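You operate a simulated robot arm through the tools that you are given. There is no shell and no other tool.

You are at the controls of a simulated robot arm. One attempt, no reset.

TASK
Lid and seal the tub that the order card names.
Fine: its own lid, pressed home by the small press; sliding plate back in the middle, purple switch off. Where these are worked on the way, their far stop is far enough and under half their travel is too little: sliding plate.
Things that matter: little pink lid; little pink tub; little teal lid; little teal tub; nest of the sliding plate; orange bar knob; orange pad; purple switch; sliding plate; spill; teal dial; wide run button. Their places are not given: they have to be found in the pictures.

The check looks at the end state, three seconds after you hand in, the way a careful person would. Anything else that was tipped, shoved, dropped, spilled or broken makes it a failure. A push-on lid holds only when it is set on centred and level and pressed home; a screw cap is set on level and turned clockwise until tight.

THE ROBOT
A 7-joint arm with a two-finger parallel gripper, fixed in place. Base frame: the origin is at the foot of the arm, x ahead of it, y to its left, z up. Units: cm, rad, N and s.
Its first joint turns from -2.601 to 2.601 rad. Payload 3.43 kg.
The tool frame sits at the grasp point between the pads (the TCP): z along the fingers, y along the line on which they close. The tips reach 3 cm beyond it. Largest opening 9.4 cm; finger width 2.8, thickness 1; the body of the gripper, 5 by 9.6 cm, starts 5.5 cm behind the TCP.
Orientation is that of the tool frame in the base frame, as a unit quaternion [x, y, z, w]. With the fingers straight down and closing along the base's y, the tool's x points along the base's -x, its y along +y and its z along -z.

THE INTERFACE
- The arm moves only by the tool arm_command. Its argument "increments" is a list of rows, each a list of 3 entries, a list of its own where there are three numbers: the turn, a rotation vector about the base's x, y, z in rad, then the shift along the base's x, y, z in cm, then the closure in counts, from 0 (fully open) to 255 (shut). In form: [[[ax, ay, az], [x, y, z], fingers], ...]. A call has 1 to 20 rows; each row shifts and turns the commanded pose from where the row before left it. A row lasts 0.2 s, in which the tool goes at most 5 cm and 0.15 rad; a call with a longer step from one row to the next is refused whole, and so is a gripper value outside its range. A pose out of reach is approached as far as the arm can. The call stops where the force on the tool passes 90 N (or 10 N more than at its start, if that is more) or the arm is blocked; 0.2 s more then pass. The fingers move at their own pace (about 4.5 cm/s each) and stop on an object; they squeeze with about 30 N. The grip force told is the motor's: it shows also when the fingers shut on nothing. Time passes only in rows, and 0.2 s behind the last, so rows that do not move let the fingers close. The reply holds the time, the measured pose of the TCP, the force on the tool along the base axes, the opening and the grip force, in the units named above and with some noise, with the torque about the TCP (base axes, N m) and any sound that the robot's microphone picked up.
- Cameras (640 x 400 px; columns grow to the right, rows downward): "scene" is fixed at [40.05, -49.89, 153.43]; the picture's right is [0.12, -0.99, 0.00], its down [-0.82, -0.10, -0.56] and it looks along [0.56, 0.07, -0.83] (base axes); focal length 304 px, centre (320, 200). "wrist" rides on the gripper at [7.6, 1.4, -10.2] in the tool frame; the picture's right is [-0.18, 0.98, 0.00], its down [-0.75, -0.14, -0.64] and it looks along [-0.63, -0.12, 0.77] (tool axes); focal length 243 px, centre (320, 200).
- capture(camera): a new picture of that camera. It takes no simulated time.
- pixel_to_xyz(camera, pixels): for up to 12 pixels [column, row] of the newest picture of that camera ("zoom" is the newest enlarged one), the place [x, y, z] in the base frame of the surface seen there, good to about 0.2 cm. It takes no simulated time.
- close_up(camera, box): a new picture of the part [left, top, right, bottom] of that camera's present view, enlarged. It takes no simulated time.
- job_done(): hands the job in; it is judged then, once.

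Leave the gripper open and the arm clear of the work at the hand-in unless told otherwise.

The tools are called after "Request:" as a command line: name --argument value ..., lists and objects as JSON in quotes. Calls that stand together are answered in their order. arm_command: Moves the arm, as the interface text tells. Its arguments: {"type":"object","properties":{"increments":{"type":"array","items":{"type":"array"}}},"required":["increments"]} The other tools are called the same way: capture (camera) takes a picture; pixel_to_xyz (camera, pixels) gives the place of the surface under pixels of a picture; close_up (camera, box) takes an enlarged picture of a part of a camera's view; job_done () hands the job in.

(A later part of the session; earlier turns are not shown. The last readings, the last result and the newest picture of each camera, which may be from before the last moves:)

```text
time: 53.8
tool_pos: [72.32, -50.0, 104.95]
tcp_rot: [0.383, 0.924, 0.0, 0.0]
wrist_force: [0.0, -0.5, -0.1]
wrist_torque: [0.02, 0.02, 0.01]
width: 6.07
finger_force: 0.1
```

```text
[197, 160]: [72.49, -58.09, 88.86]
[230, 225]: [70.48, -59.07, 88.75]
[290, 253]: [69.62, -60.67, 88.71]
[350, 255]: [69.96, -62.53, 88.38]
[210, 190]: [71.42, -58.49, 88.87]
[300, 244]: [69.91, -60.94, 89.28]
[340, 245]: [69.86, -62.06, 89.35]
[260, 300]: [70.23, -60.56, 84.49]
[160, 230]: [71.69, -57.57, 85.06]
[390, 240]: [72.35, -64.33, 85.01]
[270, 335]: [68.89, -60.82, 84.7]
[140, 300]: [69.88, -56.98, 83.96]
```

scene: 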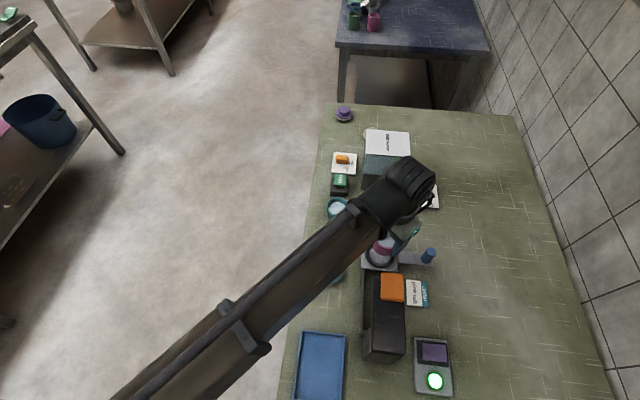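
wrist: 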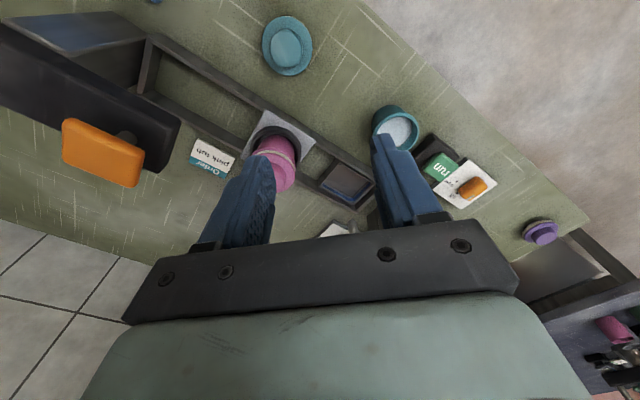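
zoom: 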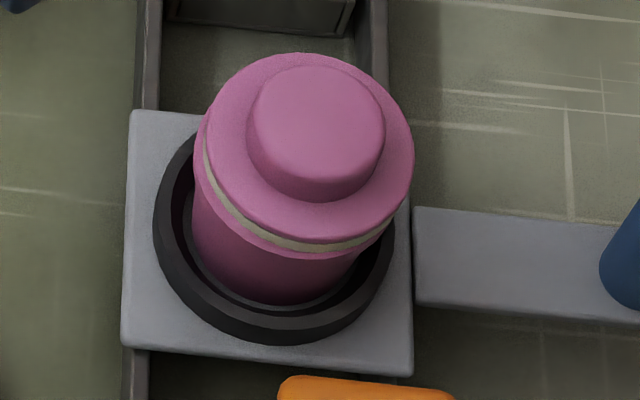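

The lid is level (flange z 89.76–90.03 all round) and centred. Next is the slide. I'll go over toward the blue knob at (72.3, -72.1), yawing back to 0 and leaning the hand 0.35 rad toward -x for the extra reach, staying high at z≈105 to check the forearm's clearance over the press.

Request:
arm_command --increments '[[[0, 0, 0.131], [0, -2, 0], 90], [[0, 0, 0.131], [0, -3, 0], 90], [[0, 0, 0.131], [-0.5, -3, 0], 90], [[0, 0, 0.131], [-0.5, -3, 0], 90], [[0, 0, 0.131], [-1, -3, 0], 90], [[0, 0, 0.13], [-1, -3, 0], 90], [[0, -0.07, 0], [-0.5, -2.5, 0], 90], [[0, -0.14, 0], [-0.5, -2.5, 0], 90], [[0, -0.14, 0], [0, 0, 0], 90], [[0, 0, 0], [0, 0, 0], 90]]'

Request:
capture --camera "scene"

Request:
capture --camera "wrist"

```text
time: 56.0
tool_pos: [68.56, -71.79, 104.89]
tcp_rot: [0.0, 0.985, 0.001, 0.175]
wrist_force: [0.8, 0.6, -0.8]
wrist_torque: [0.01, 0.01, 0.01]
width: 6.09
finger_force: 0.1
```

```text
taken
```

scene: 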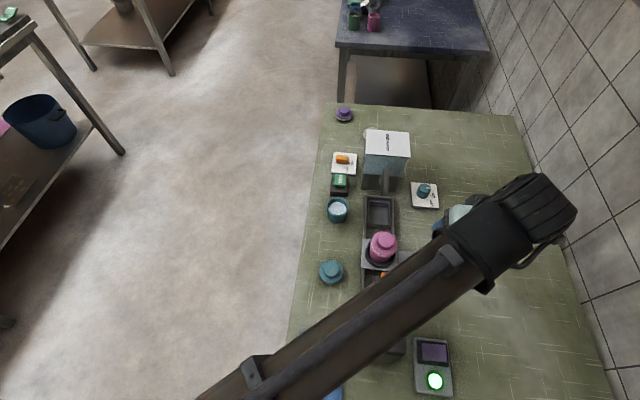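

```text
taken
```

wrist: 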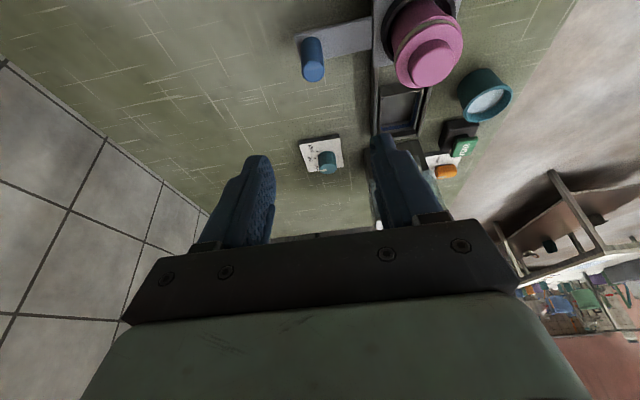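

The lean is in the right direction. I'll measure the forearm surfaces near the press.

Request:
pixel_to_xyz --camera "scene" --pixels '[[530, 190], [490, 230], [485, 275], [455, 255], [440, 265], [400, 292], [430, 300], [460, 285], [360, 320], [385, 345], [300, 365], [340, 375]]'

Request:
pixel_to_xyz --camera "wrist" --pixels '[[312, 48], [314, 72], [305, 72], [324, 72], [312, 60], [330, 35]]'

```text
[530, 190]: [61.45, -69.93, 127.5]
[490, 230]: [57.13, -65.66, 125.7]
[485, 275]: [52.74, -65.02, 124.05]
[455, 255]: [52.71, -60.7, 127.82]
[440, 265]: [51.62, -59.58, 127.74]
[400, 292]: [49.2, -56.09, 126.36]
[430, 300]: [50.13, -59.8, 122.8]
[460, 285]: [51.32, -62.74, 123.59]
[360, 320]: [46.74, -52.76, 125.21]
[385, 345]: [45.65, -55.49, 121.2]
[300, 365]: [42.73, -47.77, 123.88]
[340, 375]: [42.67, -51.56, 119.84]
```

```text
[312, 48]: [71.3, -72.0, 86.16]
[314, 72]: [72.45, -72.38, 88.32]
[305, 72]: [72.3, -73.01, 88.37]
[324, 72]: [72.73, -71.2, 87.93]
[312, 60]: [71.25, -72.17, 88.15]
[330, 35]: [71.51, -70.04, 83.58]
```

The forearm underside should stay about 3 cm or more above the pad and beam at the grip height. I'll go down part-way toward the knob (TCP (71.7, -72.1, 94)) and check again.

Request:
arm_command --increments '[[[0, 0, 0], [1, -0.1, -2], 90], [[0, 0, 0], [1, -0.1, -2.5], 90], [[0, 0, 0], [1.1, -0.1, -2.5], 90], [[0, 0, 0], [0, 0, -2], 90], [[0, 0, 0], [0, 0, -1.5], 90], [[0, 0, 0], [0, 0, 0], 90]]'

Request:
capture --camera "scene"

Request:
capture --camera "wrist"

```text
time: 57.4
tool_pos: [71.5, -72.24, 94.46]
tcp_rot: [0.0, 0.985, 0.0, 0.174]
wrist_force: [-1.8, -0.1, 0.3]
wrist_torque: [0.0, 0.01, -0.02]
width: 6.09
finger_force: 0.2
```

```text
taken
```

scene: 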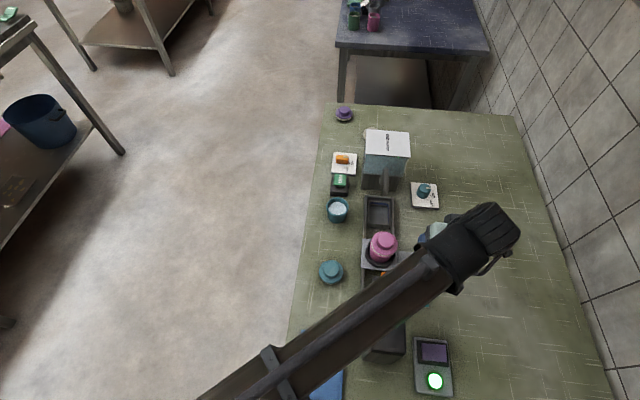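

```text
taken
```

wrist: 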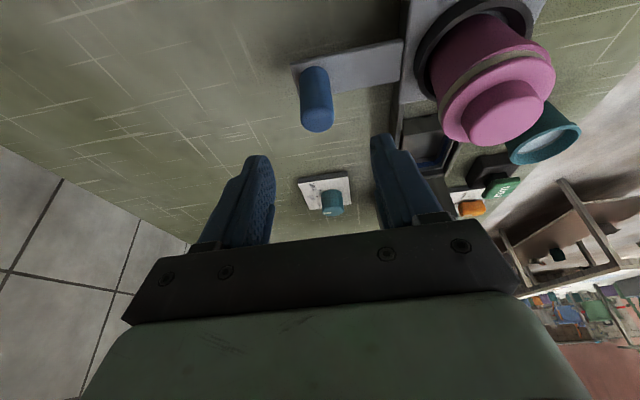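

Checking forearm clearance again at this height, plus the knob's position.

Request:
pixel_to_xyz --camera "scene" --pixels '[[430, 255], [440, 285], [410, 270], [425, 300], [380, 290], [400, 312], [340, 320], [360, 345], [465, 245], [455, 288], [390, 278], [300, 345]]'

Request:
pixel_to_xyz --camera "wrist" --pixels '[[318, 125], [306, 120], [330, 120], [316, 90], [300, 95], [331, 95], [316, 130], [316, 70]]'

```text
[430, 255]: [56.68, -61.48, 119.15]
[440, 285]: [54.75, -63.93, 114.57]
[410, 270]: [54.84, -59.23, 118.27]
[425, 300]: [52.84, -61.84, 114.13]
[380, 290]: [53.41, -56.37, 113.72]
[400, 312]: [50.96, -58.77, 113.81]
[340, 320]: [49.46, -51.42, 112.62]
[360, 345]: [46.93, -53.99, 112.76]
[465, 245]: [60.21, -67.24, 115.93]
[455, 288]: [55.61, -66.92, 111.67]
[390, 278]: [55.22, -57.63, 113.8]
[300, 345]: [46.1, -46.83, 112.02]
```

```text
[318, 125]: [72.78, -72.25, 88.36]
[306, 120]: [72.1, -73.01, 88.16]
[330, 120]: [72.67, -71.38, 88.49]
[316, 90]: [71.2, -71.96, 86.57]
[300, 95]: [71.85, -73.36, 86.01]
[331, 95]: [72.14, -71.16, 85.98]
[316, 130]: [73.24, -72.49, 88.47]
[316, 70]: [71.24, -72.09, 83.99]
```

The forearm top is at z≈114 here, so its underside should clear the pad by 2–3 cm at grip height. The knob is centred between the fingers (y≈-72.2). I'll descend 4.7 cm in shrinking steps, watching for any block.

Request:
arm_command --increments '[[[0, 0, 0], [0, 0, -1.2], 90], [[0, 0, 0], [0, 0, -1], 90], [[0, 0, 0], [0, 0, -0.8], 90], [[0, 0, 0], [0, 0, 0], 90]]'

Request:
capture --camera "wrist"

Request:
capture --camera "scene"

```text
time: 58.4
tool_pos: [71.43, -72.22, 91.45]
tcp_rot: [0.001, 0.985, 0.0, 0.174]
wrist_force: [-0.5, -0.5, 0.1]
wrist_torque: [0.03, -0.01, -0.01]
width: 6.1
finger_force: 0.1
```

```text
taken
```

wrist: 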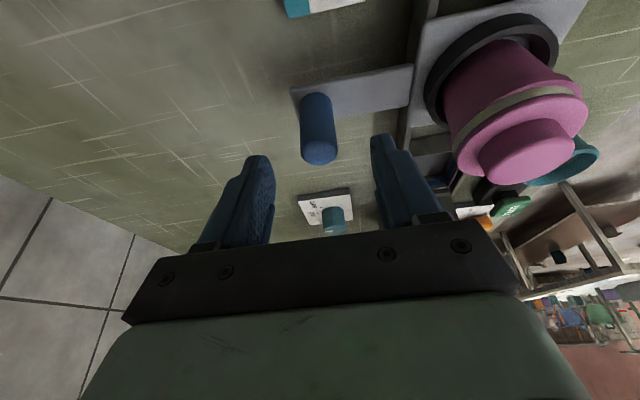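

```text
taken
```

scene: 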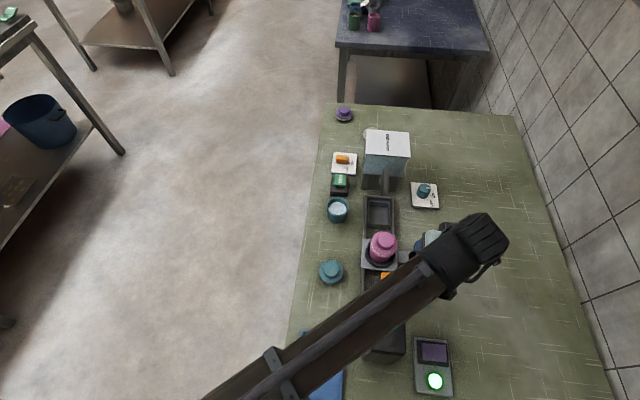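

No block so far. I'll check the forearm once more, then go the last 2 cm.

Request:
pixel_to_xyz --camera "scene" --pixels '[[420, 268], [430, 295], [400, 282], [385, 278], [395, 312], [415, 305], [440, 290], [380, 290]]'

Request:
close_up --camera "scene" --box '[350, 240, 450, 320]'

```text
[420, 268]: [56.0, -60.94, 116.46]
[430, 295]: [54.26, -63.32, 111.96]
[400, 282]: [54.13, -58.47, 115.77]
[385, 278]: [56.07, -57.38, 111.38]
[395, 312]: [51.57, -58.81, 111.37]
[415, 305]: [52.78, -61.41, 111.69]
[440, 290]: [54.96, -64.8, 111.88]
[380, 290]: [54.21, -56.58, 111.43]
```

```text
5.00 times, centred on (400, 280) of scene
```

zoom: 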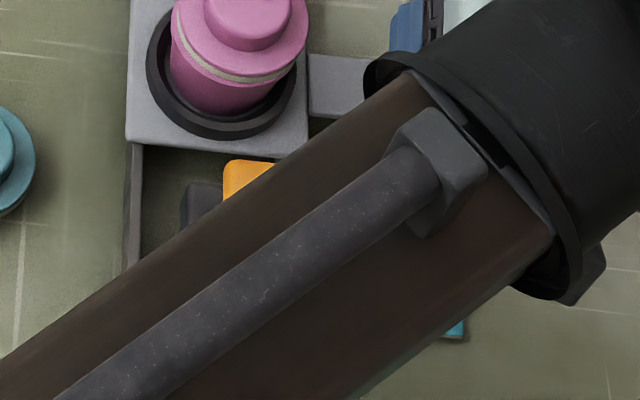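

The forearm beam is about 6.5 cm square with its top at 111.5, so roughly 3 cm will remain above the pad. I'm descending the last 2 cm to the knob.

Request:
arm_command --increments '[[[0, 0, 0], [0.1, 0, -0.8], 90], [[0, 0, 0], [0.1, 0, -0.7], 90], [[0, 0, 0], [0, 0, -0.5], 90], [[0, 0, 0], [0, 0, 0], 90]]'

Request:
capture --camera "wrist"

```text
time: 59.4
tool_pos: [71.69, -72.19, 89.43]
tcp_rot: [0.0, 0.985, 0.0, 0.174]
wrist_force: [-0.1, -0.7, -0.4]
wrist_torque: [0.04, 0.02, 0.0]
width: 6.07
finger_force: 0.0
```

```text
taken
```

wrist: 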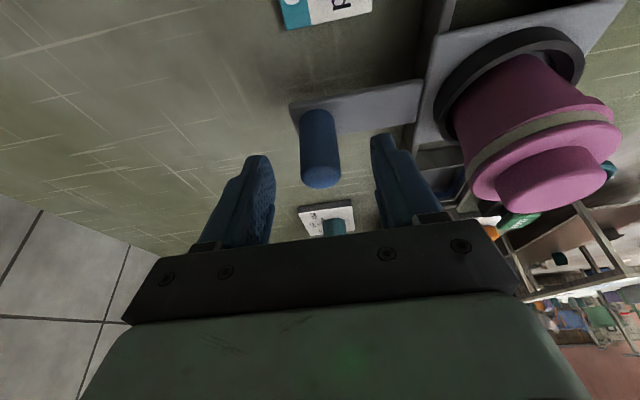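

The knob top at (320, 180) is now between the fingertips. I'll close on it.

Request:
arm_command --increments '[[[0, 0, 0], [0, 0, 0], 150], [[0, 0, 0], [0, 0, 0], 190], [[0, 0, 0], [0, 0, 0], 255], [[0, 0, 0], [0, 0, 0], 255], [[0, 0, 0], [0, 0, 0], 255], [[0, 0, 0], [0, 0, 0], 255]]'

Request:
capture --camera "wrist"

```text
time: 60.8
tool_pos: [71.69, -72.17, 89.43]
tcp_rot: [0.001, 0.985, -0.001, 0.174]
wrist_force: [0.6, 1.2, 0.0]
wrist_torque: [0.0, -0.01, 0.01]
width: 2.3
finger_force: 45.0
```

```text
taken
```

wrist: 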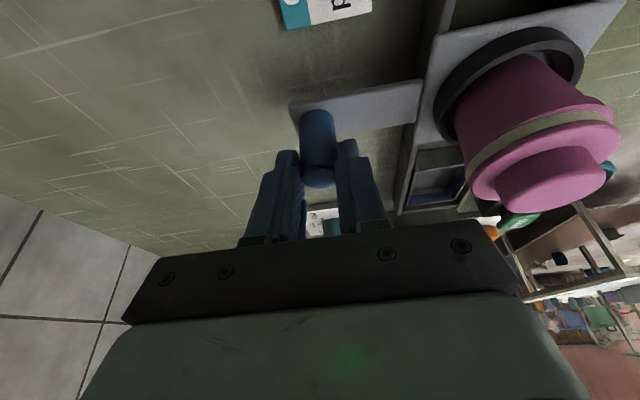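

The knob is held (2.3 cm). I'll test a small slide of 1 cm toward -x.

Request:
arm_command --increments '[[[0, 0, 0], [-0.3, 0, 0], 255], [[0, 0, 0], [-0.3, 0, 0], 255], [[0, 0, 0], [-0.4, 0, 0], 255], [[0, 0, 0], [0, 0, 0], 255]]'

Request:
capture --camera "wrist"

Request:
pixel_to_xyz --camera "wrist" --pixels '[[316, 125], [350, 100], [400, 95], [550, 185]]'

```text
time: 61.8
tool_pos: [70.69, -72.26, 89.49]
tcp_rot: [0.0, 0.985, 0.001, 0.174]
wrist_force: [-0.3, 0.6, 1.0]
wrist_torque: [0.02, 0.07, 0.02]
width: 2.32
finger_force: 45.0
```

```text
taken
```

wrist: 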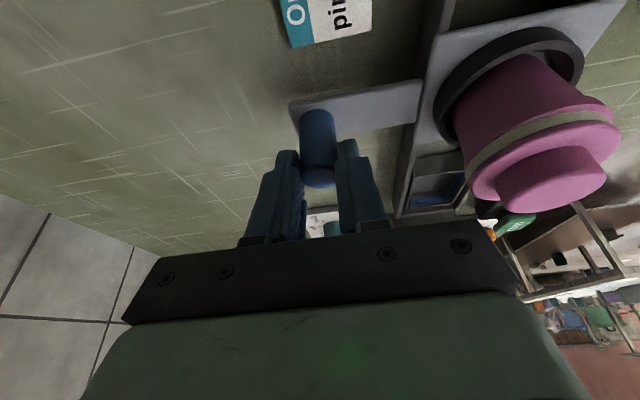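

```text
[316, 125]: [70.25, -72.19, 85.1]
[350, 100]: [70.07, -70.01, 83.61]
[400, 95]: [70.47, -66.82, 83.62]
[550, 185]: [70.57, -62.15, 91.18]
```

The plate slides freely with the hand. I'll move 5.5 cm more, then look at the clearance under the press disc before going in.

Request:
arm_command --increments '[[[0, 0, 0], [-0.5, 0, 0], 255], [[0, 0, 0], [-0.8, 0, 0], 255], [[0, 0, 0], [-0.9, 0, 0], 255], [[0, 0, 0], [-0.9, 0, 0], 255], [[0, 0, 0], [-0.9, 0, 0], 255], [[0, 0, 0], [-0.9, 0, 0], 255], [[0, 0, 0], [-0.6, 0, 0], 255], [[0, 0, 0], [0, 0, 0], 255]]'

Request:
capture --camera "scene"

Request:
capture --camera "wrist"

```text
time: 63.6
tool_pos: [65.29, -72.14, 89.36]
tcp_rot: [0.0, 0.985, 0.0, 0.174]
wrist_force: [-0.3, 2.6, -4.0]
wrist_torque: [0.0, -0.07, -0.04]
width: 2.32
finger_force: 45.4
```

```text
taken
```

scene: 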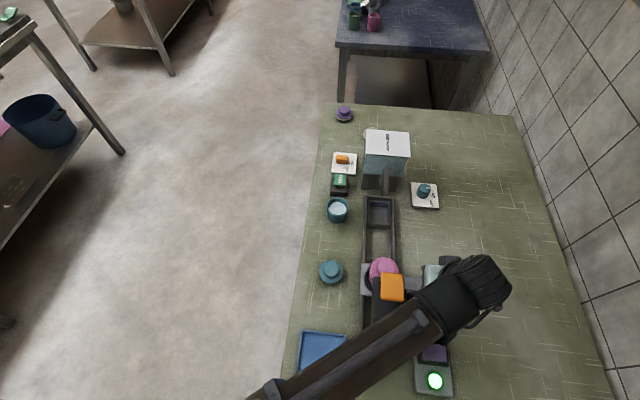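

```text
taken
```

wrist: 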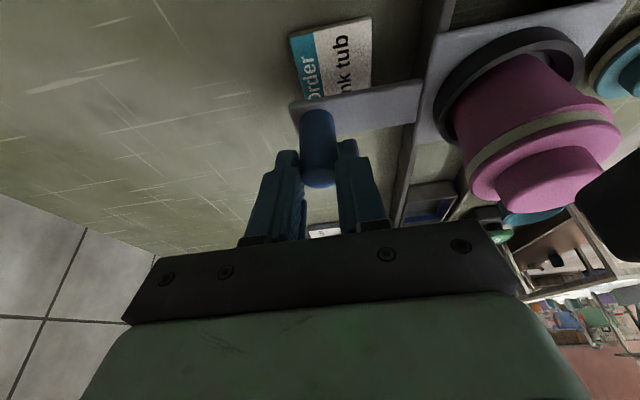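

The tub is approaching the press. I'll keep going in smaller steps and check the forces.

Request:
arm_command --increments '[[[0, 0, 0], [-0.5, 0, 0], 255], [[0, 0, 0], [-0.6, 0, 0], 255], [[0, 0, 0], [-0.6, 0, 0], 255], [[0, 0, 0], [-0.6, 0, 0], 255], [[0, 0, 0], [-0.5, 0, 0], 255], [[0, 0, 0], [0, 0, 0], 255]]'

Request:
capture --camera "wrist"

```text
time: 65.0
tool_pos: [62.37, -72.13, 89.45]
tcp_rot: [0.0, 0.985, 0.0, 0.174]
wrist_force: [1.1, 3.3, -5.1]
wrist_torque: [0.04, 0.21, 0.05]
width: 2.33
finger_force: 44.8
```

```text
taken
```

wrist: 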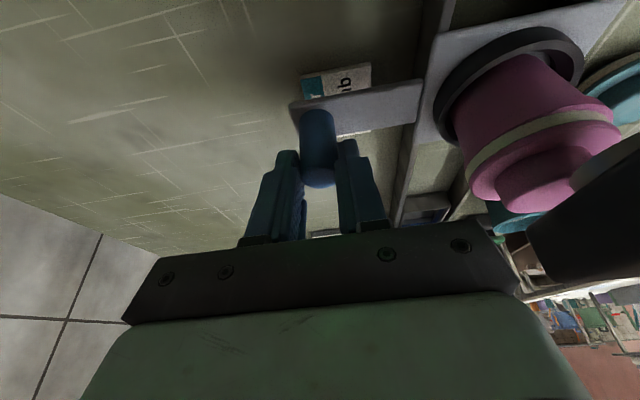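

I can see the disc edge near (590, 170). I'll zoom in to check its clearance above the lid knob.

Request:
close_up --camera "wrist" --box '[440, 20, 640, 230]'

Request:
pixel_to_xyz --camera "wrist" --pixels '[[590, 172], [575, 178], [600, 160], [560, 195], [535, 170], [540, 200], [500, 190], [565, 175]]'

```text
1.90 times, centred on (540, 125) of wrist
```

zoom: 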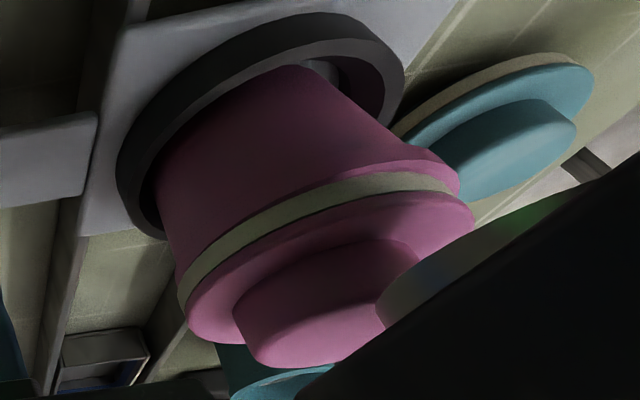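

```text
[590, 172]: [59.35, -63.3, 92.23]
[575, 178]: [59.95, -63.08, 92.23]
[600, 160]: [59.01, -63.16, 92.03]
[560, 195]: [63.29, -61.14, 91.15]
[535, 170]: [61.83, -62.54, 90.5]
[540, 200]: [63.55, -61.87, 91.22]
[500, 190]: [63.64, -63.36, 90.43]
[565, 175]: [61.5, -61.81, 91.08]
```

There's about 1 cm clearance between disc (z≈92.2) and lid knob (z≈91.2). I'll continue in.

Request:
arm_command --increments '[[[0, 0, 0], [-0.5, 0, 0], 255], [[0, 0, 0], [-0.5, 0, 0], 255], [[0, 0, 0], [-0.5, 0, 0], 255], [[0, 0, 0], [-0.5, 0, 0], 255], [[0, 0, 0], [-0.5, 0, 0], 255], [[0, 0, 0], [-0.4, 0, 0], 255], [[0, 0, 0], [0, 0, 0], 255]]'

Request:
capture --camera "scene"

```text
time: 66.6
tool_pos: [59.41, -72.23, 89.59]
tcp_rot: [0.0, 0.985, 0.0, 0.174]
wrist_force: [0.0, 3.4, -10.8]
wrist_torque: [0.09, -0.05, 0.01]
width: 2.33
finger_force: 44.9
```

```text
taken
```

scene: 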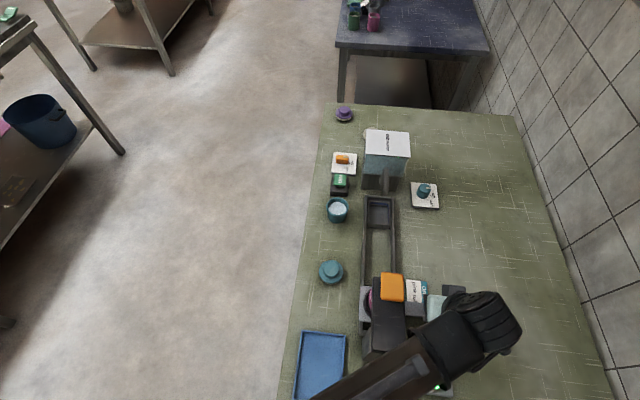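

The tub is almost under the press. I'll ease z by -0.1 to relax the slight pull, and creep toward the stop in 0.2 steps.

Request:
arm_command --increments '[[[0, 0, 0], [-0.2, 0, -0.1], 255], [[0, 0, 0], [-0.2, 0, 0], 255], [[0, 0, 0], [-0.2, 0, 0], 255], [[0, 0, 0], [0, 0, 0], 255]]'

Request:
arm_command --increments '[[[0, 0, 0], [-0.15, 0, 0], 255], [[0, 0, 0], [-0.15, 0, 0], 255], [[0, 0, 0], [0, 0, 0], 255]]'

Request:
capture --camera "wrist"

```text
time: 67.6
tool_pos: [59.01, -72.04, 89.46]
tcp_rot: [0.0, 0.985, -0.001, 0.174]
wrist_force: [-1.4, 0.0, 7.5]
wrist_torque: [-0.03, 0.91, 0.02]
width: 2.32
finger_force: 45.3
```

```text
time: 68.4
tool_pos: [58.71, -72.18, 89.37]
tcp_rot: [0.0, 0.984, -0.001, 0.176]
wrist_force: [10.9, -3.9, 7.2]
wrist_torque: [-0.09, 0.39, -0.03]
width: 2.31
finger_force: 45.1
```

```text
taken
```

wrist: 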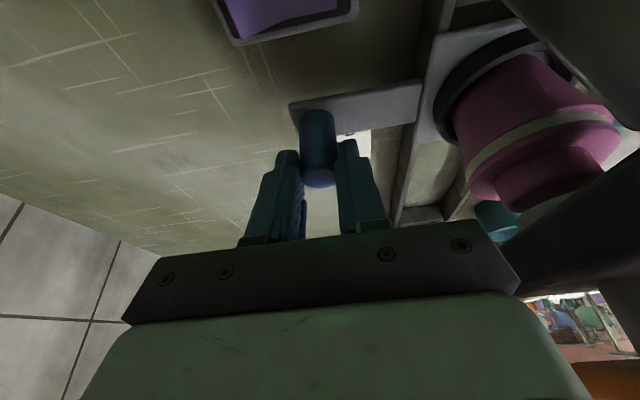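

A force of +10.9 N in x after 13.0 cm of travel suggests the far stop. I'll confirm with a tiny extra push, then relax it.

Request:
arm_command --increments '[[[0, 0, 0], [-0.12, 0, 0], 255], [[0, 0, 0], [0, 0, 0], 255]]'

Request:
pixel_to_xyz --camera "wrist" --pixels '[[560, 190], [575, 200], [600, 180], [545, 180], [520, 130], [530, 205], [350, 100], [400, 95]]'

Request:
close_up --camera "wrist" --box '[440, 20, 640, 230]'

```text
time: 69.0
tool_pos: [58.74, -72.22, 89.41]
tcp_rot: [0.001, 0.985, 0.001, 0.175]
wrist_force: [20.4, -1.5, 7.3]
wrist_torque: [-0.06, -0.4, 0.03]
width: 2.34
finger_force: 44.4
```

```text
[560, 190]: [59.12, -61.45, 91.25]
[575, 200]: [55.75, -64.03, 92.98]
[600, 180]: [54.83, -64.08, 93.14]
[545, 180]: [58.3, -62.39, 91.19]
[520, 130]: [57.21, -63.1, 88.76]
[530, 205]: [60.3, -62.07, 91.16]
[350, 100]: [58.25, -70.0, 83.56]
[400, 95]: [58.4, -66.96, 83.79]
```

```text
1.90 times, centred on (540, 125) of wrist
```

zoom: 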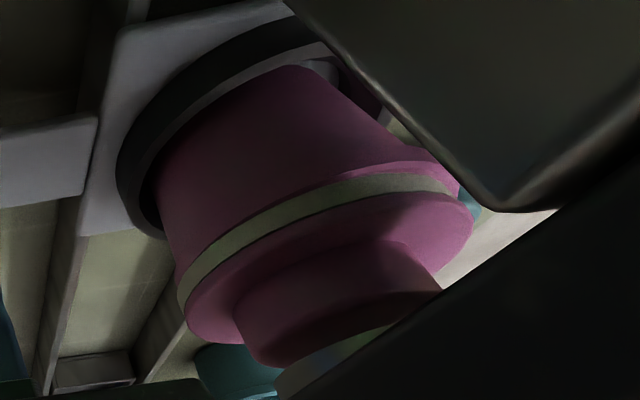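

The stop is confirmed: the position holds while force rises to 20 N. I'll relax, open the fingers, and lift straight off the knob.

Request:
arm_command --increments '[[[0, 0, 0], [0.12, 0, 0], 255], [[0, 0, 0], [0.06, 0, 0], 255], [[0, 0, 0], [0, 0, 0], 190], [[0, 0, 0], [0, 0, 0], 150], [[0, 0, 0], [0, 0, 0], 120], [[0, 0, 0], [0, 0, 0], 120]]'

Request:
capture --camera "wrist"

```text
time: 70.4
tool_pos: [58.76, -72.14, 89.44]
tcp_rot: [0.0, 0.985, 0.0, 0.174]
wrist_force: [-0.3, 0.1, 0.1]
wrist_torque: [-0.01, 0.04, -0.01]
width: 4.98
finger_force: 0.1
```

```text
taken
```

wrist: 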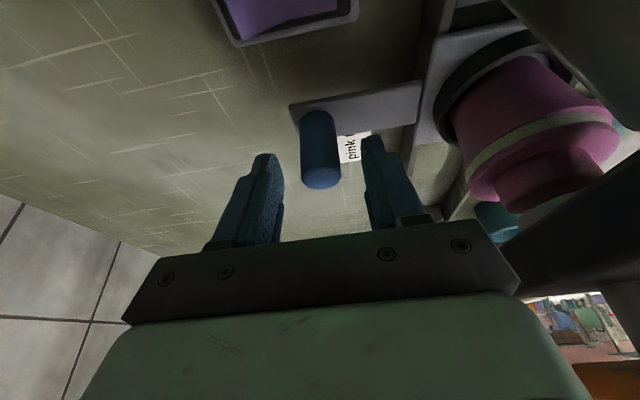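

The knob is free. I'll rise straight up to z≈107, undo the lean, and close the fingers for pressing.

Request:
arm_command --increments '[[[0, 0, 0], [0, 0, 1.5], 120], [[0, 0, 0], [0, 0, 3], 120], [[0, 0, 0], [0, 0, 3.5], 120], [[0, 0, 0], [0, 0, 3.5], 120], [[0, 0, 0], [0, 0, 3.5], 120], [[0, 0, 0], [0, 0, 2.5], 120], [[0, 0.12, 0], [0, 0, 0], 255], [[0, 0.12, 0], [0, 0, 0], 255], [[0, 0.11, 0], [0, 0, 0], 255], [[0, 0, 0], [0, 0, 0], 255]]'

Request:
close_up --camera "scene" --box '[340, 250, 440, 320]'

```text
time: 72.6
tool_pos: [58.72, -72.26, 106.8]
tcp_rot: [0.0, 1.0, 0.0, -0.001]
wrist_force: [0.5, -0.4, -0.2]
wrist_torque: [-0.02, 0.02, -0.03]
width: 0.0
finger_force: 30.4
```

```text
5.71 times, centred on (390, 285) of scene
```

zoom: 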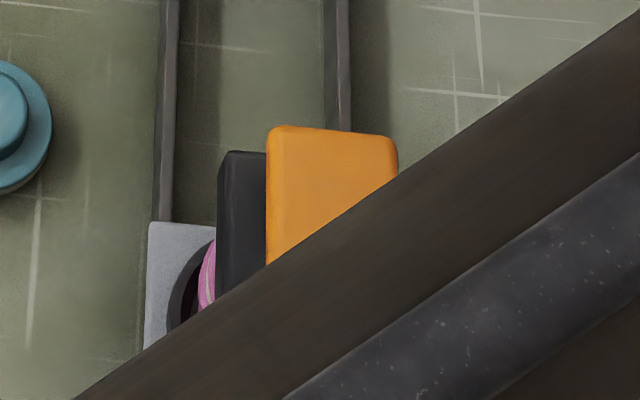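

Fingers are shut and the tool is vertical at z=106.8. I'll move over the pad and look at it.

Request:
arm_command --increments '[[[0, 0, 0], [0, 2, 0], 255], [[0, 0, 0], [0.2, 3, 0], 255], [[0, 0, 0], [0.3, 3, 0], 255], [[0, 0, 0], [0.3, 2.2, 0], 255], [[0, 0, 0], [0.1, 1.0, 0], 255], [[0, 0, 0], [0, 0, 0], 255]]'

Request:
capture --camera "wrist"

```text
time: 74.0
tool_pos: [59.72, -61.03, 106.8]
tcp_rot: [0.0, 1.0, 0.0, 0.0]
wrist_force: [-0.2, 0.8, 0.2]
wrist_torque: [0.03, 0.04, -0.02]
width: 0.0
finger_force: 30.0
```

```text
taken
```

wrist: 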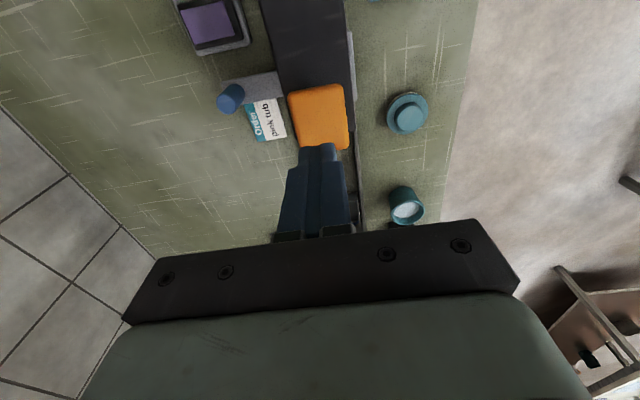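

Request:
pixel_to_xyz --camera "wrist" --pixels '[[320, 115], [296, 100], [338, 88], [308, 145], [345, 142], [292, 120], [344, 115], [320, 92], [230, 97], [350, 60], [238, 20], [265, 120]]'

```text
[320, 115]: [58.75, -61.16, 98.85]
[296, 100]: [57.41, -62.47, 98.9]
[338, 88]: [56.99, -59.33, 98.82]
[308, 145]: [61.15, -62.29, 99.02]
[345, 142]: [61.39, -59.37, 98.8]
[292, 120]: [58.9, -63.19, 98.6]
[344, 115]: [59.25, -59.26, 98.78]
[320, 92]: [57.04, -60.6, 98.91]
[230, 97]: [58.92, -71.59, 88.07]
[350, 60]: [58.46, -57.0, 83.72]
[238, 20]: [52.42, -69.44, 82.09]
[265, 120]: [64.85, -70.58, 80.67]
```

The pad is centred under the closed tips (pad centre about (59.6, -61.0), top ≈ 99). I'll descend to just above it, then press in small steps while reading the force.

Request:
arm_command --increments '[[[0, 0, 0], [-0.1, 0, -1.5], 255], [[0, 0, 0], [0, 0, -1.5], 255], [[0, 0, 0], [0, 0, -1], 255], [[0, 0, 0], [0, 0, -0.4], 255], [[0, 0, 0], [0, 0, 0], 255]]'

Request:
arm_command --increments '[[[0, 0, 0], [0, 0, -0.2], 255], [[0, 0, 0], [0, 0, -0.2], 255], [[0, 0, 0], [0, 0, -0.2], 255], [[0, 0, 0], [0, 0, 0], 255]]'

```text
time: 75.2
tool_pos: [59.47, -61.01, 102.35]
tcp_rot: [0.0, 1.0, 0.0, 0.0]
wrist_force: [0.0, 0.4, 0.8]
wrist_torque: [0.01, 0.03, 0.0]
width: 0.01
finger_force: 30.1
```

```text
time: 76.2
tool_pos: [59.59, -61.15, 101.82]
tcp_rot: [0.0, 1.0, 0.0, 0.0]
wrist_force: [0.0, 0.4, 0.4]
wrist_torque: [0.01, 0.0, 0.01]
width: 0.0
finger_force: 30.0
```

Request:
arm_command --increments '[[[0, 0, 0], [0, 0, -0.2], 255], [[0, 0, 0], [0, 0, -0.2], 255], [[0, 0, 0], [0, 0, 0], 255]]'

Request:
arm_command --increments '[[[0, 0, 0], [0, 0, -0.2], 255], [[0, 0, 0], [0, 0, -0.2], 255], [[0, 0, 0], [0, 0, 0], 255]]'

Request:
arm_command --increments '[[[0, 0, 0], [0, 0, -0.15], 255], [[0, 0, 0], [0, 0, -0.15], 255], [[0, 0, 0], [0, 0, 0], 255]]'

```text
time: 77.0
tool_pos: [59.49, -61.04, 101.58]
tcp_rot: [0.0, 1.0, 0.0, 0.0]
wrist_force: [-0.2, -0.7, 0.8]
wrist_torque: [-0.02, -0.01, 0.01]
width: 0.01
finger_force: 30.2
```

```text
time: 77.8
tool_pos: [59.39, -61.05, 100.93]
tcp_rot: [0.0, 1.0, 0.001, 0.0]
wrist_force: [0.2, 0.8, 2.0]
wrist_torque: [-0.03, -0.03, 0.03]
width: 0.0
finger_force: 30.0
```

```text
time: 78.6
tool_pos: [59.42, -61.06, 100.81]
tcp_rot: [0.0, 1.0, 0.0, 0.0]
wrist_force: [-0.6, -0.7, 1.6]
wrist_torque: [0.02, -0.02, 0.01]
width: 0.0
finger_force: 29.7
```

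The force is only about 2 N at TCP z=100.8, so the pad is either moving down lightly or not yet touched. I'll look.

Request:
close_up --camera "wrist" --box '[240, 60, 400, 200]'

Request:
pixel_to_xyz --camera "zoom" --pixels '[[320, 100], [260, 100], [380, 100], [300, 130]]'

```text
2.86 times, centred on (320, 130) of wrist
```

zoom: 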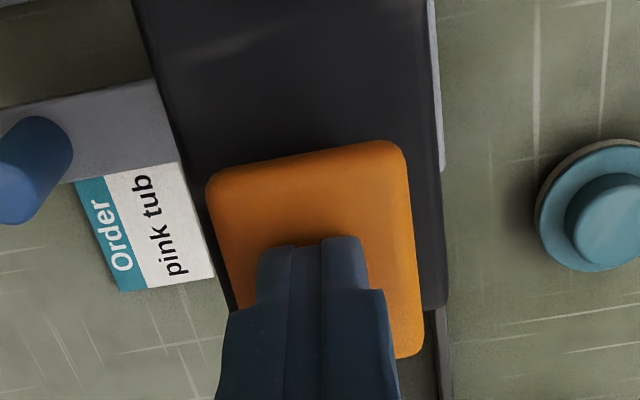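

```text
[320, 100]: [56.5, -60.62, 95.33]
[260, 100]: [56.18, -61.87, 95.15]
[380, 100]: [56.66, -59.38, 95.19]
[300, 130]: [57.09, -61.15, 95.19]
```

Request:
pixel_to_xyz --camera "zoom" --pixels '[[300, 200], [240, 210], [380, 200], [320, 215], [390, 320], [240, 240]]'

```text
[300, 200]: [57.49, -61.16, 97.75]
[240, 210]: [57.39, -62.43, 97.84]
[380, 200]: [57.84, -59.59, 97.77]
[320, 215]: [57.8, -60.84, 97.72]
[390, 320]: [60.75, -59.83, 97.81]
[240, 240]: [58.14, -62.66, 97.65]
```

The pad has gone down about 1.1 cm (98.85 → 97.77) on a light spring, so the disc is about to touch the lid knob. I'll continue in 0.1 steps with force readings.

Request:
arm_command --increments '[[[0, 0, 0], [0, 0, -0.1], 255], [[0, 0, 0], [0, 0, 0], 255]]'

Request:
arm_command --increments '[[[0, 0, 0], [0, 0, -0.1], 255], [[0, 0, 0], [0, 0, 0], 255]]'

Request:
arm_command --increments '[[[0, 0, 0], [0, 0, -0.1], 255], [[0, 0, 0], [0, 0, 0], 255]]'

```text
time: 79.2
tool_pos: [59.58, -61.05, 100.67]
tcp_rot: [0.0, 1.0, 0.0, 0.0]
wrist_force: [-0.1, -2.1, 4.9]
wrist_torque: [-0.05, 0.03, -0.03]
width: 0.0
finger_force: 30.2
```

```text
time: 79.8
tool_pos: [59.49, -60.94, 100.6]
tcp_rot: [0.001, 1.0, -0.001, 0.001]
wrist_force: [3.4, -5.8, 21.2]
wrist_torque: [-0.15, -0.03, -0.01]
width: 0.0
finger_force: 29.8
heard: snap
```

```text
time: 80.4
tool_pos: [59.43, -60.97, 100.63]
tcp_rot: [0.001, 1.0, 0.0, 0.001]
wrist_force: [4.3, -5.8, 42.7]
wrist_torque: [-0.15, -0.03, -0.1]
width: 0.0
finger_force: 30.0
```

A "snap" was heard at about 21 N, and now it's stiff at 43 N, so the lid seems to be home. One more gentle 0.08 step and a hold to be sure, then I'll back off.

Request:
arm_command --increments '[[[0, 0, 0], [0, 0, -0.08], 255], [[0, 0, 0], [0, 0, 0], 255], [[0, 0, 0], [0, 0, 0], 255]]'

Request:
arm_command --increments '[[[0, 0, 0], [0, 0, 0.3], 255], [[0, 0, 0], [0, 0, 0.5], 255], [[0, 0, 0], [0, 0, 0.8], 255], [[0, 0, 0], [0, 0, 1.5], 255], [[0, 0, 0], [0, 0, 2], 255], [[0, 0, 0], [0, 0, 1.5], 255], [[0, 0, 0], [0, 0, 0], 255]]'

Request:
capture --camera "wrist"

Request:
pixel_to_xyz --camera "wrist" --pixels '[[320, 115], [300, 100], [338, 92]]'

```text
time: 81.2
tool_pos: [59.43, -61.01, 100.6]
tcp_rot: [0.0, 1.0, -0.002, 0.002]
wrist_force: [11.3, -6.6, 61.6]
wrist_torque: [-0.17, -0.17, -0.2]
width: 0.0
finger_force: 29.8
```

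```text
time: 82.8
tool_pos: [59.4, -61.01, 107.07]
tcp_rot: [0.001, 1.0, 0.0, 0.0]
wrist_force: [-0.3, -0.6, 0.4]
wrist_torque: [0.0, 0.0, -0.01]
width: 0.01
finger_force: 30.1
```

```text
taken
```

wrist: 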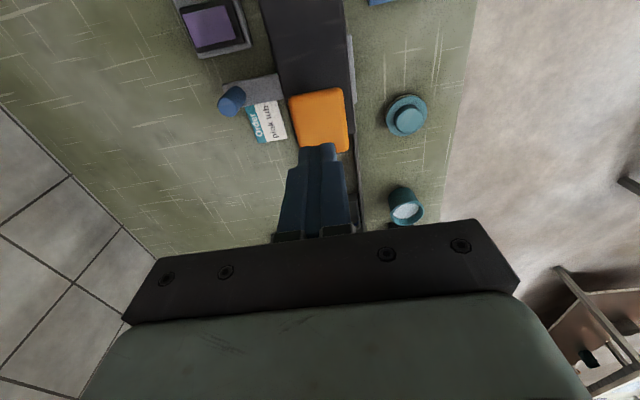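

```text
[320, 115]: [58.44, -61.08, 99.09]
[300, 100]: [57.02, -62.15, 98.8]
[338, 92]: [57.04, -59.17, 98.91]
```

The pad is back up at about 98.9. Now I'll return to the blue knob: move back over to y≈-72.2, lean 0.35 again, open to 5 cm, and descend to grip height.

Request:
arm_command --increments '[[[0, 0, 0], [-0.1, -2, 0], 255], [[0, 0, 0], [-0.2, -3, 0], 255], [[0, 0, 0], [-0.2, -3, 0], 120], [[0, -0.12, 0], [-0.2, -2.2, 0], 120], [[0, -0.12, 0], [-0.05, -1.0, 0], 120], [[0, -0.11, 0], [0, 0, 0], 120], [[0, 0, 0], [0, 0, -3], 120], [[0, 0, 0], [0, 0, -3], 120], [[0, 0, 0], [0, 0, -3], 120], [[0, 0, 0], [0, 0, -3], 120], [[0, 0, 0], [0, 0, -2], 120], [[0, 0, 0], [0, 0, 0], 120]]'

Request:
capture --camera "wrist"

```text
time: 85.4
tool_pos: [58.67, -72.25, 92.92]
tcp_rot: [0.0, 0.985, -0.001, 0.175]
wrist_force: [0.2, -0.1, -0.2]
wrist_torque: [0.02, 0.02, -0.02]
width: 4.99
finger_force: 0.1
```

```text
taken
```

wrist: 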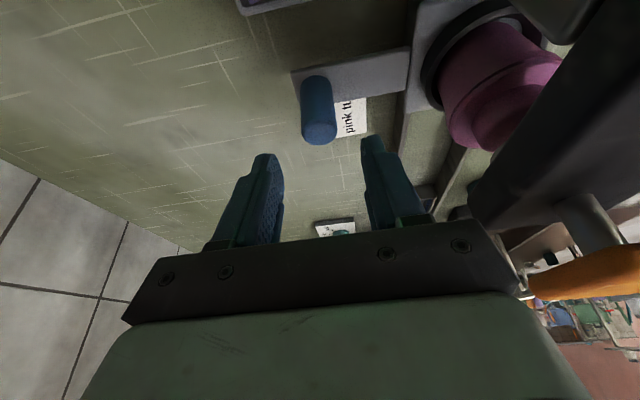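

The pale band is no longer visible on the tub. I'll zoom in to confirm the lid is home, then grip the knob.

Request:
close_up --camera "wrist" --box '[420, 0, 600, 170]'

Request:
arm_command --increments '[[[0, 0, 0], [0, 0, -1.2], 120], [[0, 0, 0], [0, 0, -1.2], 120], [[0, 0, 0], [0, 0, -1.1], 120], [[0, 0, 0], [0, 0, 0], 120]]'

Request:
capture --camera "wrist"

```text
2.35 times, centred on (510, 85) of wrist
```

zoom: 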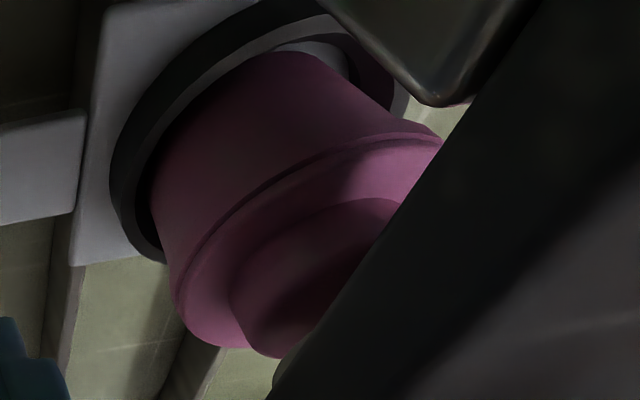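

```text
time: 86.4
tool_pos: [58.67, -72.35, 89.52]
tcp_rot: [0.0, 0.985, 0.0, 0.175]
wrist_force: [-0.9, 0.2, -0.2]
wrist_torque: [-0.02, 0.0, -0.02]
width: 4.99
finger_force: 0.1
```

```text
taken
```

wrist: 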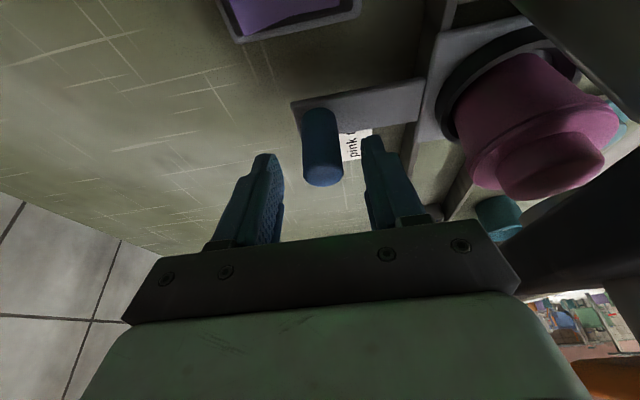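

The lid is home with no gap. The knob is very slightly to the +y side, so I'll shift 0.12 and close on it.

Request:
arm_command --increments '[[[0, 0, 0], [0, 0.12, 0], 120], [[0, 0, 0], [0, 0, 0], 170], [[0, 0, 0], [0, 0, 0], 190], [[0, 0, 0], [0, 0, 0], 255], [[0, 0, 0], [0, 0, 0], 255], [[0, 0, 0], [0, 0, 0], 255]]'

Request:
capture --camera "wrist"

```text
time: 87.8
tool_pos: [58.71, -72.21, 89.43]
tcp_rot: [0.0, 0.985, 0.0, 0.174]
wrist_force: [0.2, 0.0, -0.5]
wrist_torque: [0.04, 0.01, 0.0]
width: 2.31
finger_force: 45.0
```

```text
taken
```

wrist: 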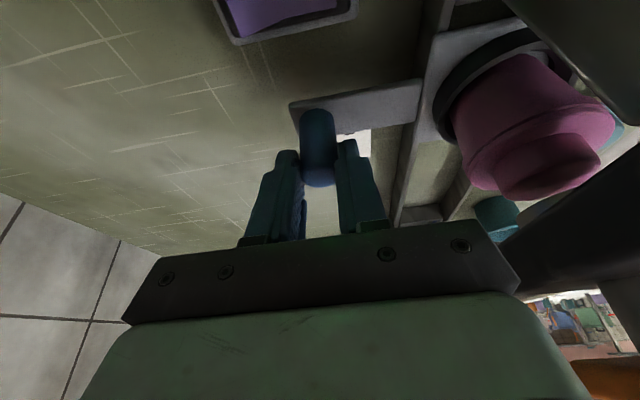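

The knob is gripped in the same spot as before. I'll slide the plate back +x by 12.98 cm, slowly.

Request:
arm_command --increments '[[[0, 0, 0], [0.4, 0, 0], 255], [[0, 0, 0], [0.7, 0, 0], 255], [[0, 0, 0], [0.8, 0, 0], 255], [[0, 0, 0], [0.8, 0, 0], 255], [[0, 0, 0], [0.8, 0, 0], 255], [[0, 0, 0], [0.8, 0, 0], 255], [[0, 0, 0], [0.8, 0, 0], 255], [[0, 0, 0], [0.8, 0, 0], 255], [[0, 0, 0], [0.6, 0, 0], 255], [[0, 0, 0], [0, 0, 0], 255]]'

Request:
capture --camera "wrist"

```text
time: 90.0
tool_pos: [65.1, -72.22, 89.47]
tcp_rot: [0.001, 0.985, 0.0, 0.175]
wrist_force: [0.1, -7.7, 5.0]
wrist_torque: [-0.21, 0.65, -0.11]
width: 2.32
finger_force: 45.0
```

```text
taken
```

wrist: 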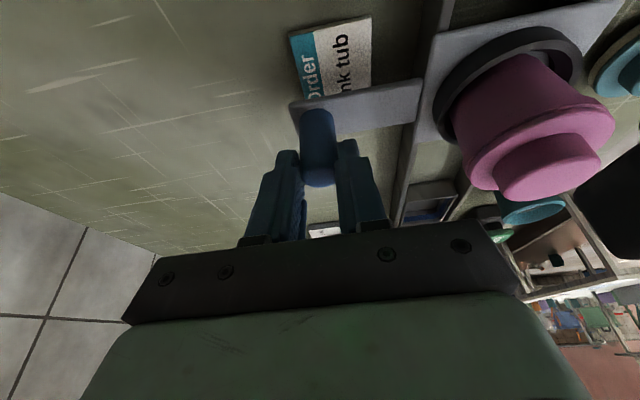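

It's sliding well. I'll continue the remaining 6.48 cm, with a tiny y relief.

Request:
arm_command --increments '[[[0, 0, 0], [0.5, -0.05, 0], 255], [[0, 0, 0], [0.8, 0, 0], 255], [[0, 0, 0], [0.8, 0, 0], 255], [[0, 0, 0], [0.8, 0, 0], 255], [[0, 0, 0], [0.8, 0, 0], 255], [[0, 0, 0], [0.8, 0, 0], 255], [[0, 0, 0], [0.8, 0, 0], 255], [[0, 0, 0], [0.6, 0, 0], 255], [[0, 0, 0], [0.38, 0, 0], 255], [[0, 0, 0], [0.2, 0, 0], 255], [[0, 0, 0], [0, 0, 0], 255]]'

Request:
close_up --camera "scene" --box '[350, 225, 446, 285]'

Request:
capture --camera "wrist"

```text
time: 92.4
tool_pos: [71.75, -72.11, 89.47]
tcp_rot: [0.0, 0.985, -0.001, 0.175]
wrist_force: [0.0, -6.9, 16.4]
wrist_torque: [-0.27, 0.02, -0.03]
width: 2.35
finger_force: 45.3
```

```text
6.67 times, centred on (398, 255) of scene
```

zoom: 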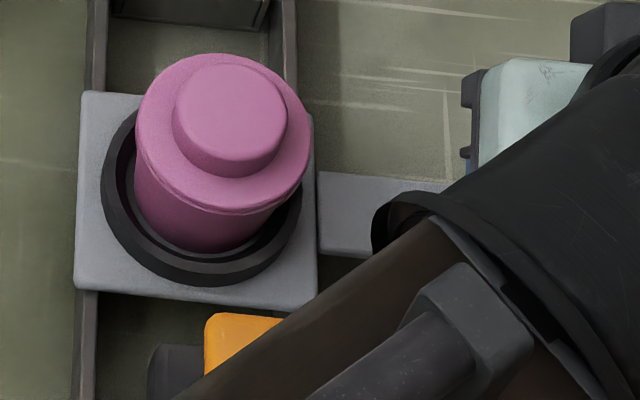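

```text
taken
```

wrist: 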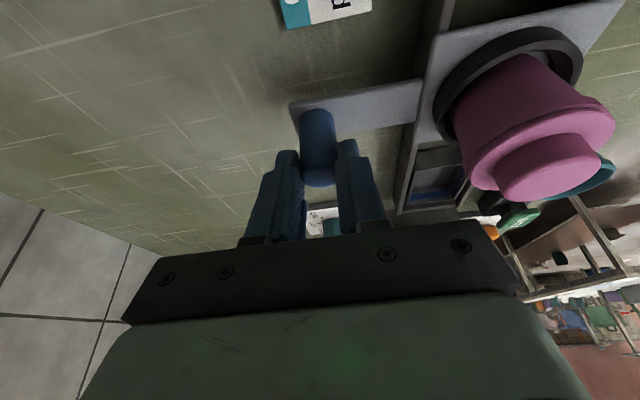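

The plate corners match the starting picture (82,92), (75,289) and (317,312), so it's back in the middle, and the lid sits flush. I'll release the knob and rise.

Request:
arm_command --increments '[[[0, 0, 0], [0, -0.03, 0.06], 255], [[0, 0, 0], [0, 0, 0], 190], [[0, 0, 0], [0, 0, 0], 150], [[0, 0, 0], [0, 0, 0], 120], [[0, 0, 0], [0, 0, 0], 120], [[0, 0, 0], [0, 0, 1.5], 120], [[0, 0, 0], [0, 0, 2.5], 120], [[0, 0, 0], [0, 0, 3.5], 120], [[0, 0, 0], [0, 0, 3.5], 120], [[0, 0, 0], [0, 0, 3.5], 120], [[0, 0, 0], [0, 0, 2], 120], [[0, 0, 0], [0, 0, 0], 120]]'

Request:
close_up --camera "scene" --box '[350, 225, 446, 285]'

```text
time: 95.0
tool_pos: [71.6, -72.23, 106.19]
tcp_rot: [0.0, 0.985, 0.0, 0.173]
wrist_force: [0.4, 0.7, -0.2]
wrist_torque: [-0.02, -0.01, 0.02]
width: 4.96
finger_force: 0.0
```

```text
6.67 times, centred on (398, 255) of scene
```

zoom: 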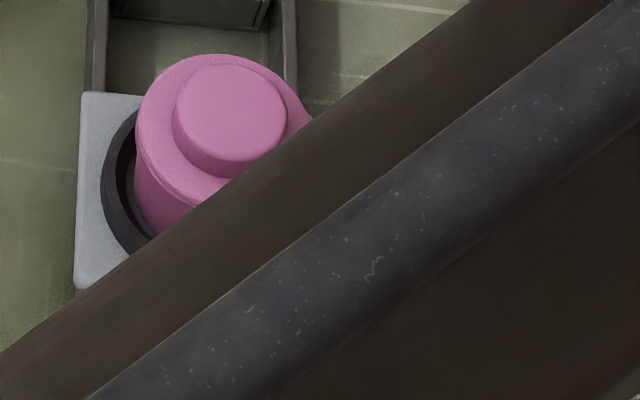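

The plate stays put. Next is the purple switch. I'll undo the lean and go over near the switch to look at its current state and lamp.

Request:
arm_command --increments '[[[0, 0.12, 0], [-3, 0, 0], 255], [[0, 0.12, 0], [-3, 0, 0], 255], [[0, 0.11, 0], [-3, 0, 0], 255], [[0, 0, 0], [-3, 0, 0], 255], [[0, 0, 0], [-2, -0.3, 0], 255], [[0, 0, 0], [0, 0, 0], 255]]'

Request:
capture --camera "wrist"

Request:
capture --camera "scene"

```text
time: 96.4
tool_pos: [57.7, -72.52, 106.05]
tcp_rot: [0.0, 1.0, 0.0, 0.0]
wrist_force: [0.0, -0.8, 0.1]
wrist_torque: [0.0, 0.01, 0.02]
width: 0.0
finger_force: 30.0
```

```text
taken
```

wrist: 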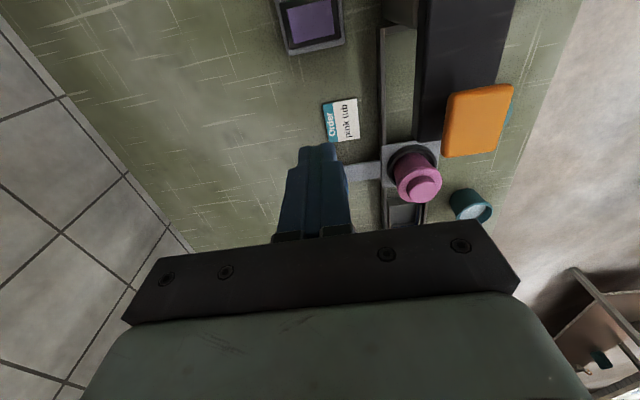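

```text
taken
```

scene: 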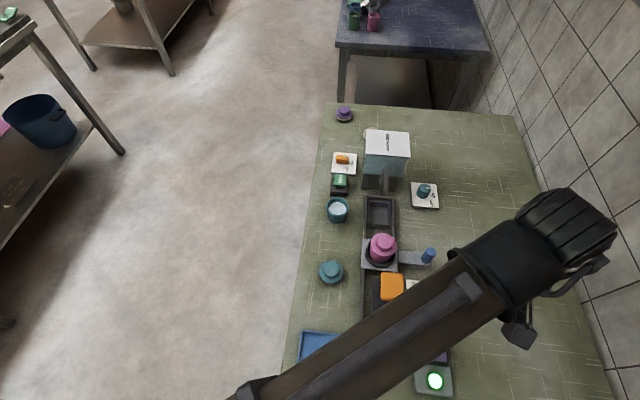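

The lamp is still lit green. I'll zoom in on the rocker from here to confirm which end is up.

Request:
close_up --camera "wrist" --box '[264, 0, 360, 60]'

Request:
pixel_to_xyz --camera "zoom" --pixels '[[165, 80], [195, 240], [460, 50], [490, 200], [320, 60], [330, 140], [340, 220], [180, 160], [475, 120], [250, 140], [400, 130], [420, 270]]'

```text
6.67 times, centred on (312, 30) of wrist
```

zoom: 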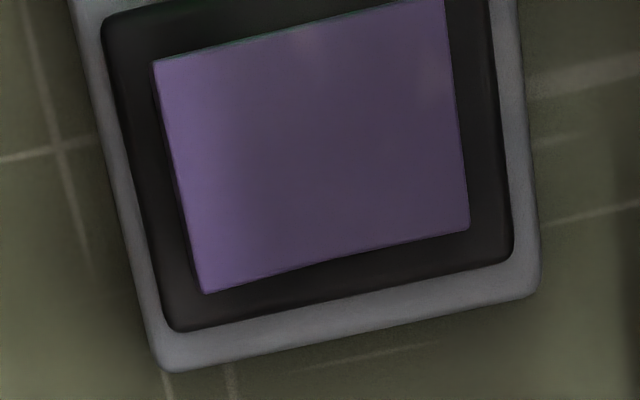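

```text
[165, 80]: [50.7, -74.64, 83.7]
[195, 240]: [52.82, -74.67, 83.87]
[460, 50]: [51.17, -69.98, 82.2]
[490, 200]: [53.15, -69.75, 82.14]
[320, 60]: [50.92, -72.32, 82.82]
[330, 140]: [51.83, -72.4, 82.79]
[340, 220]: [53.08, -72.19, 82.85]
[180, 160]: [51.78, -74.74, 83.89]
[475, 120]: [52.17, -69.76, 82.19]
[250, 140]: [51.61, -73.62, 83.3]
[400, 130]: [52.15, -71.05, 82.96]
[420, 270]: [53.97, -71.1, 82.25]
```

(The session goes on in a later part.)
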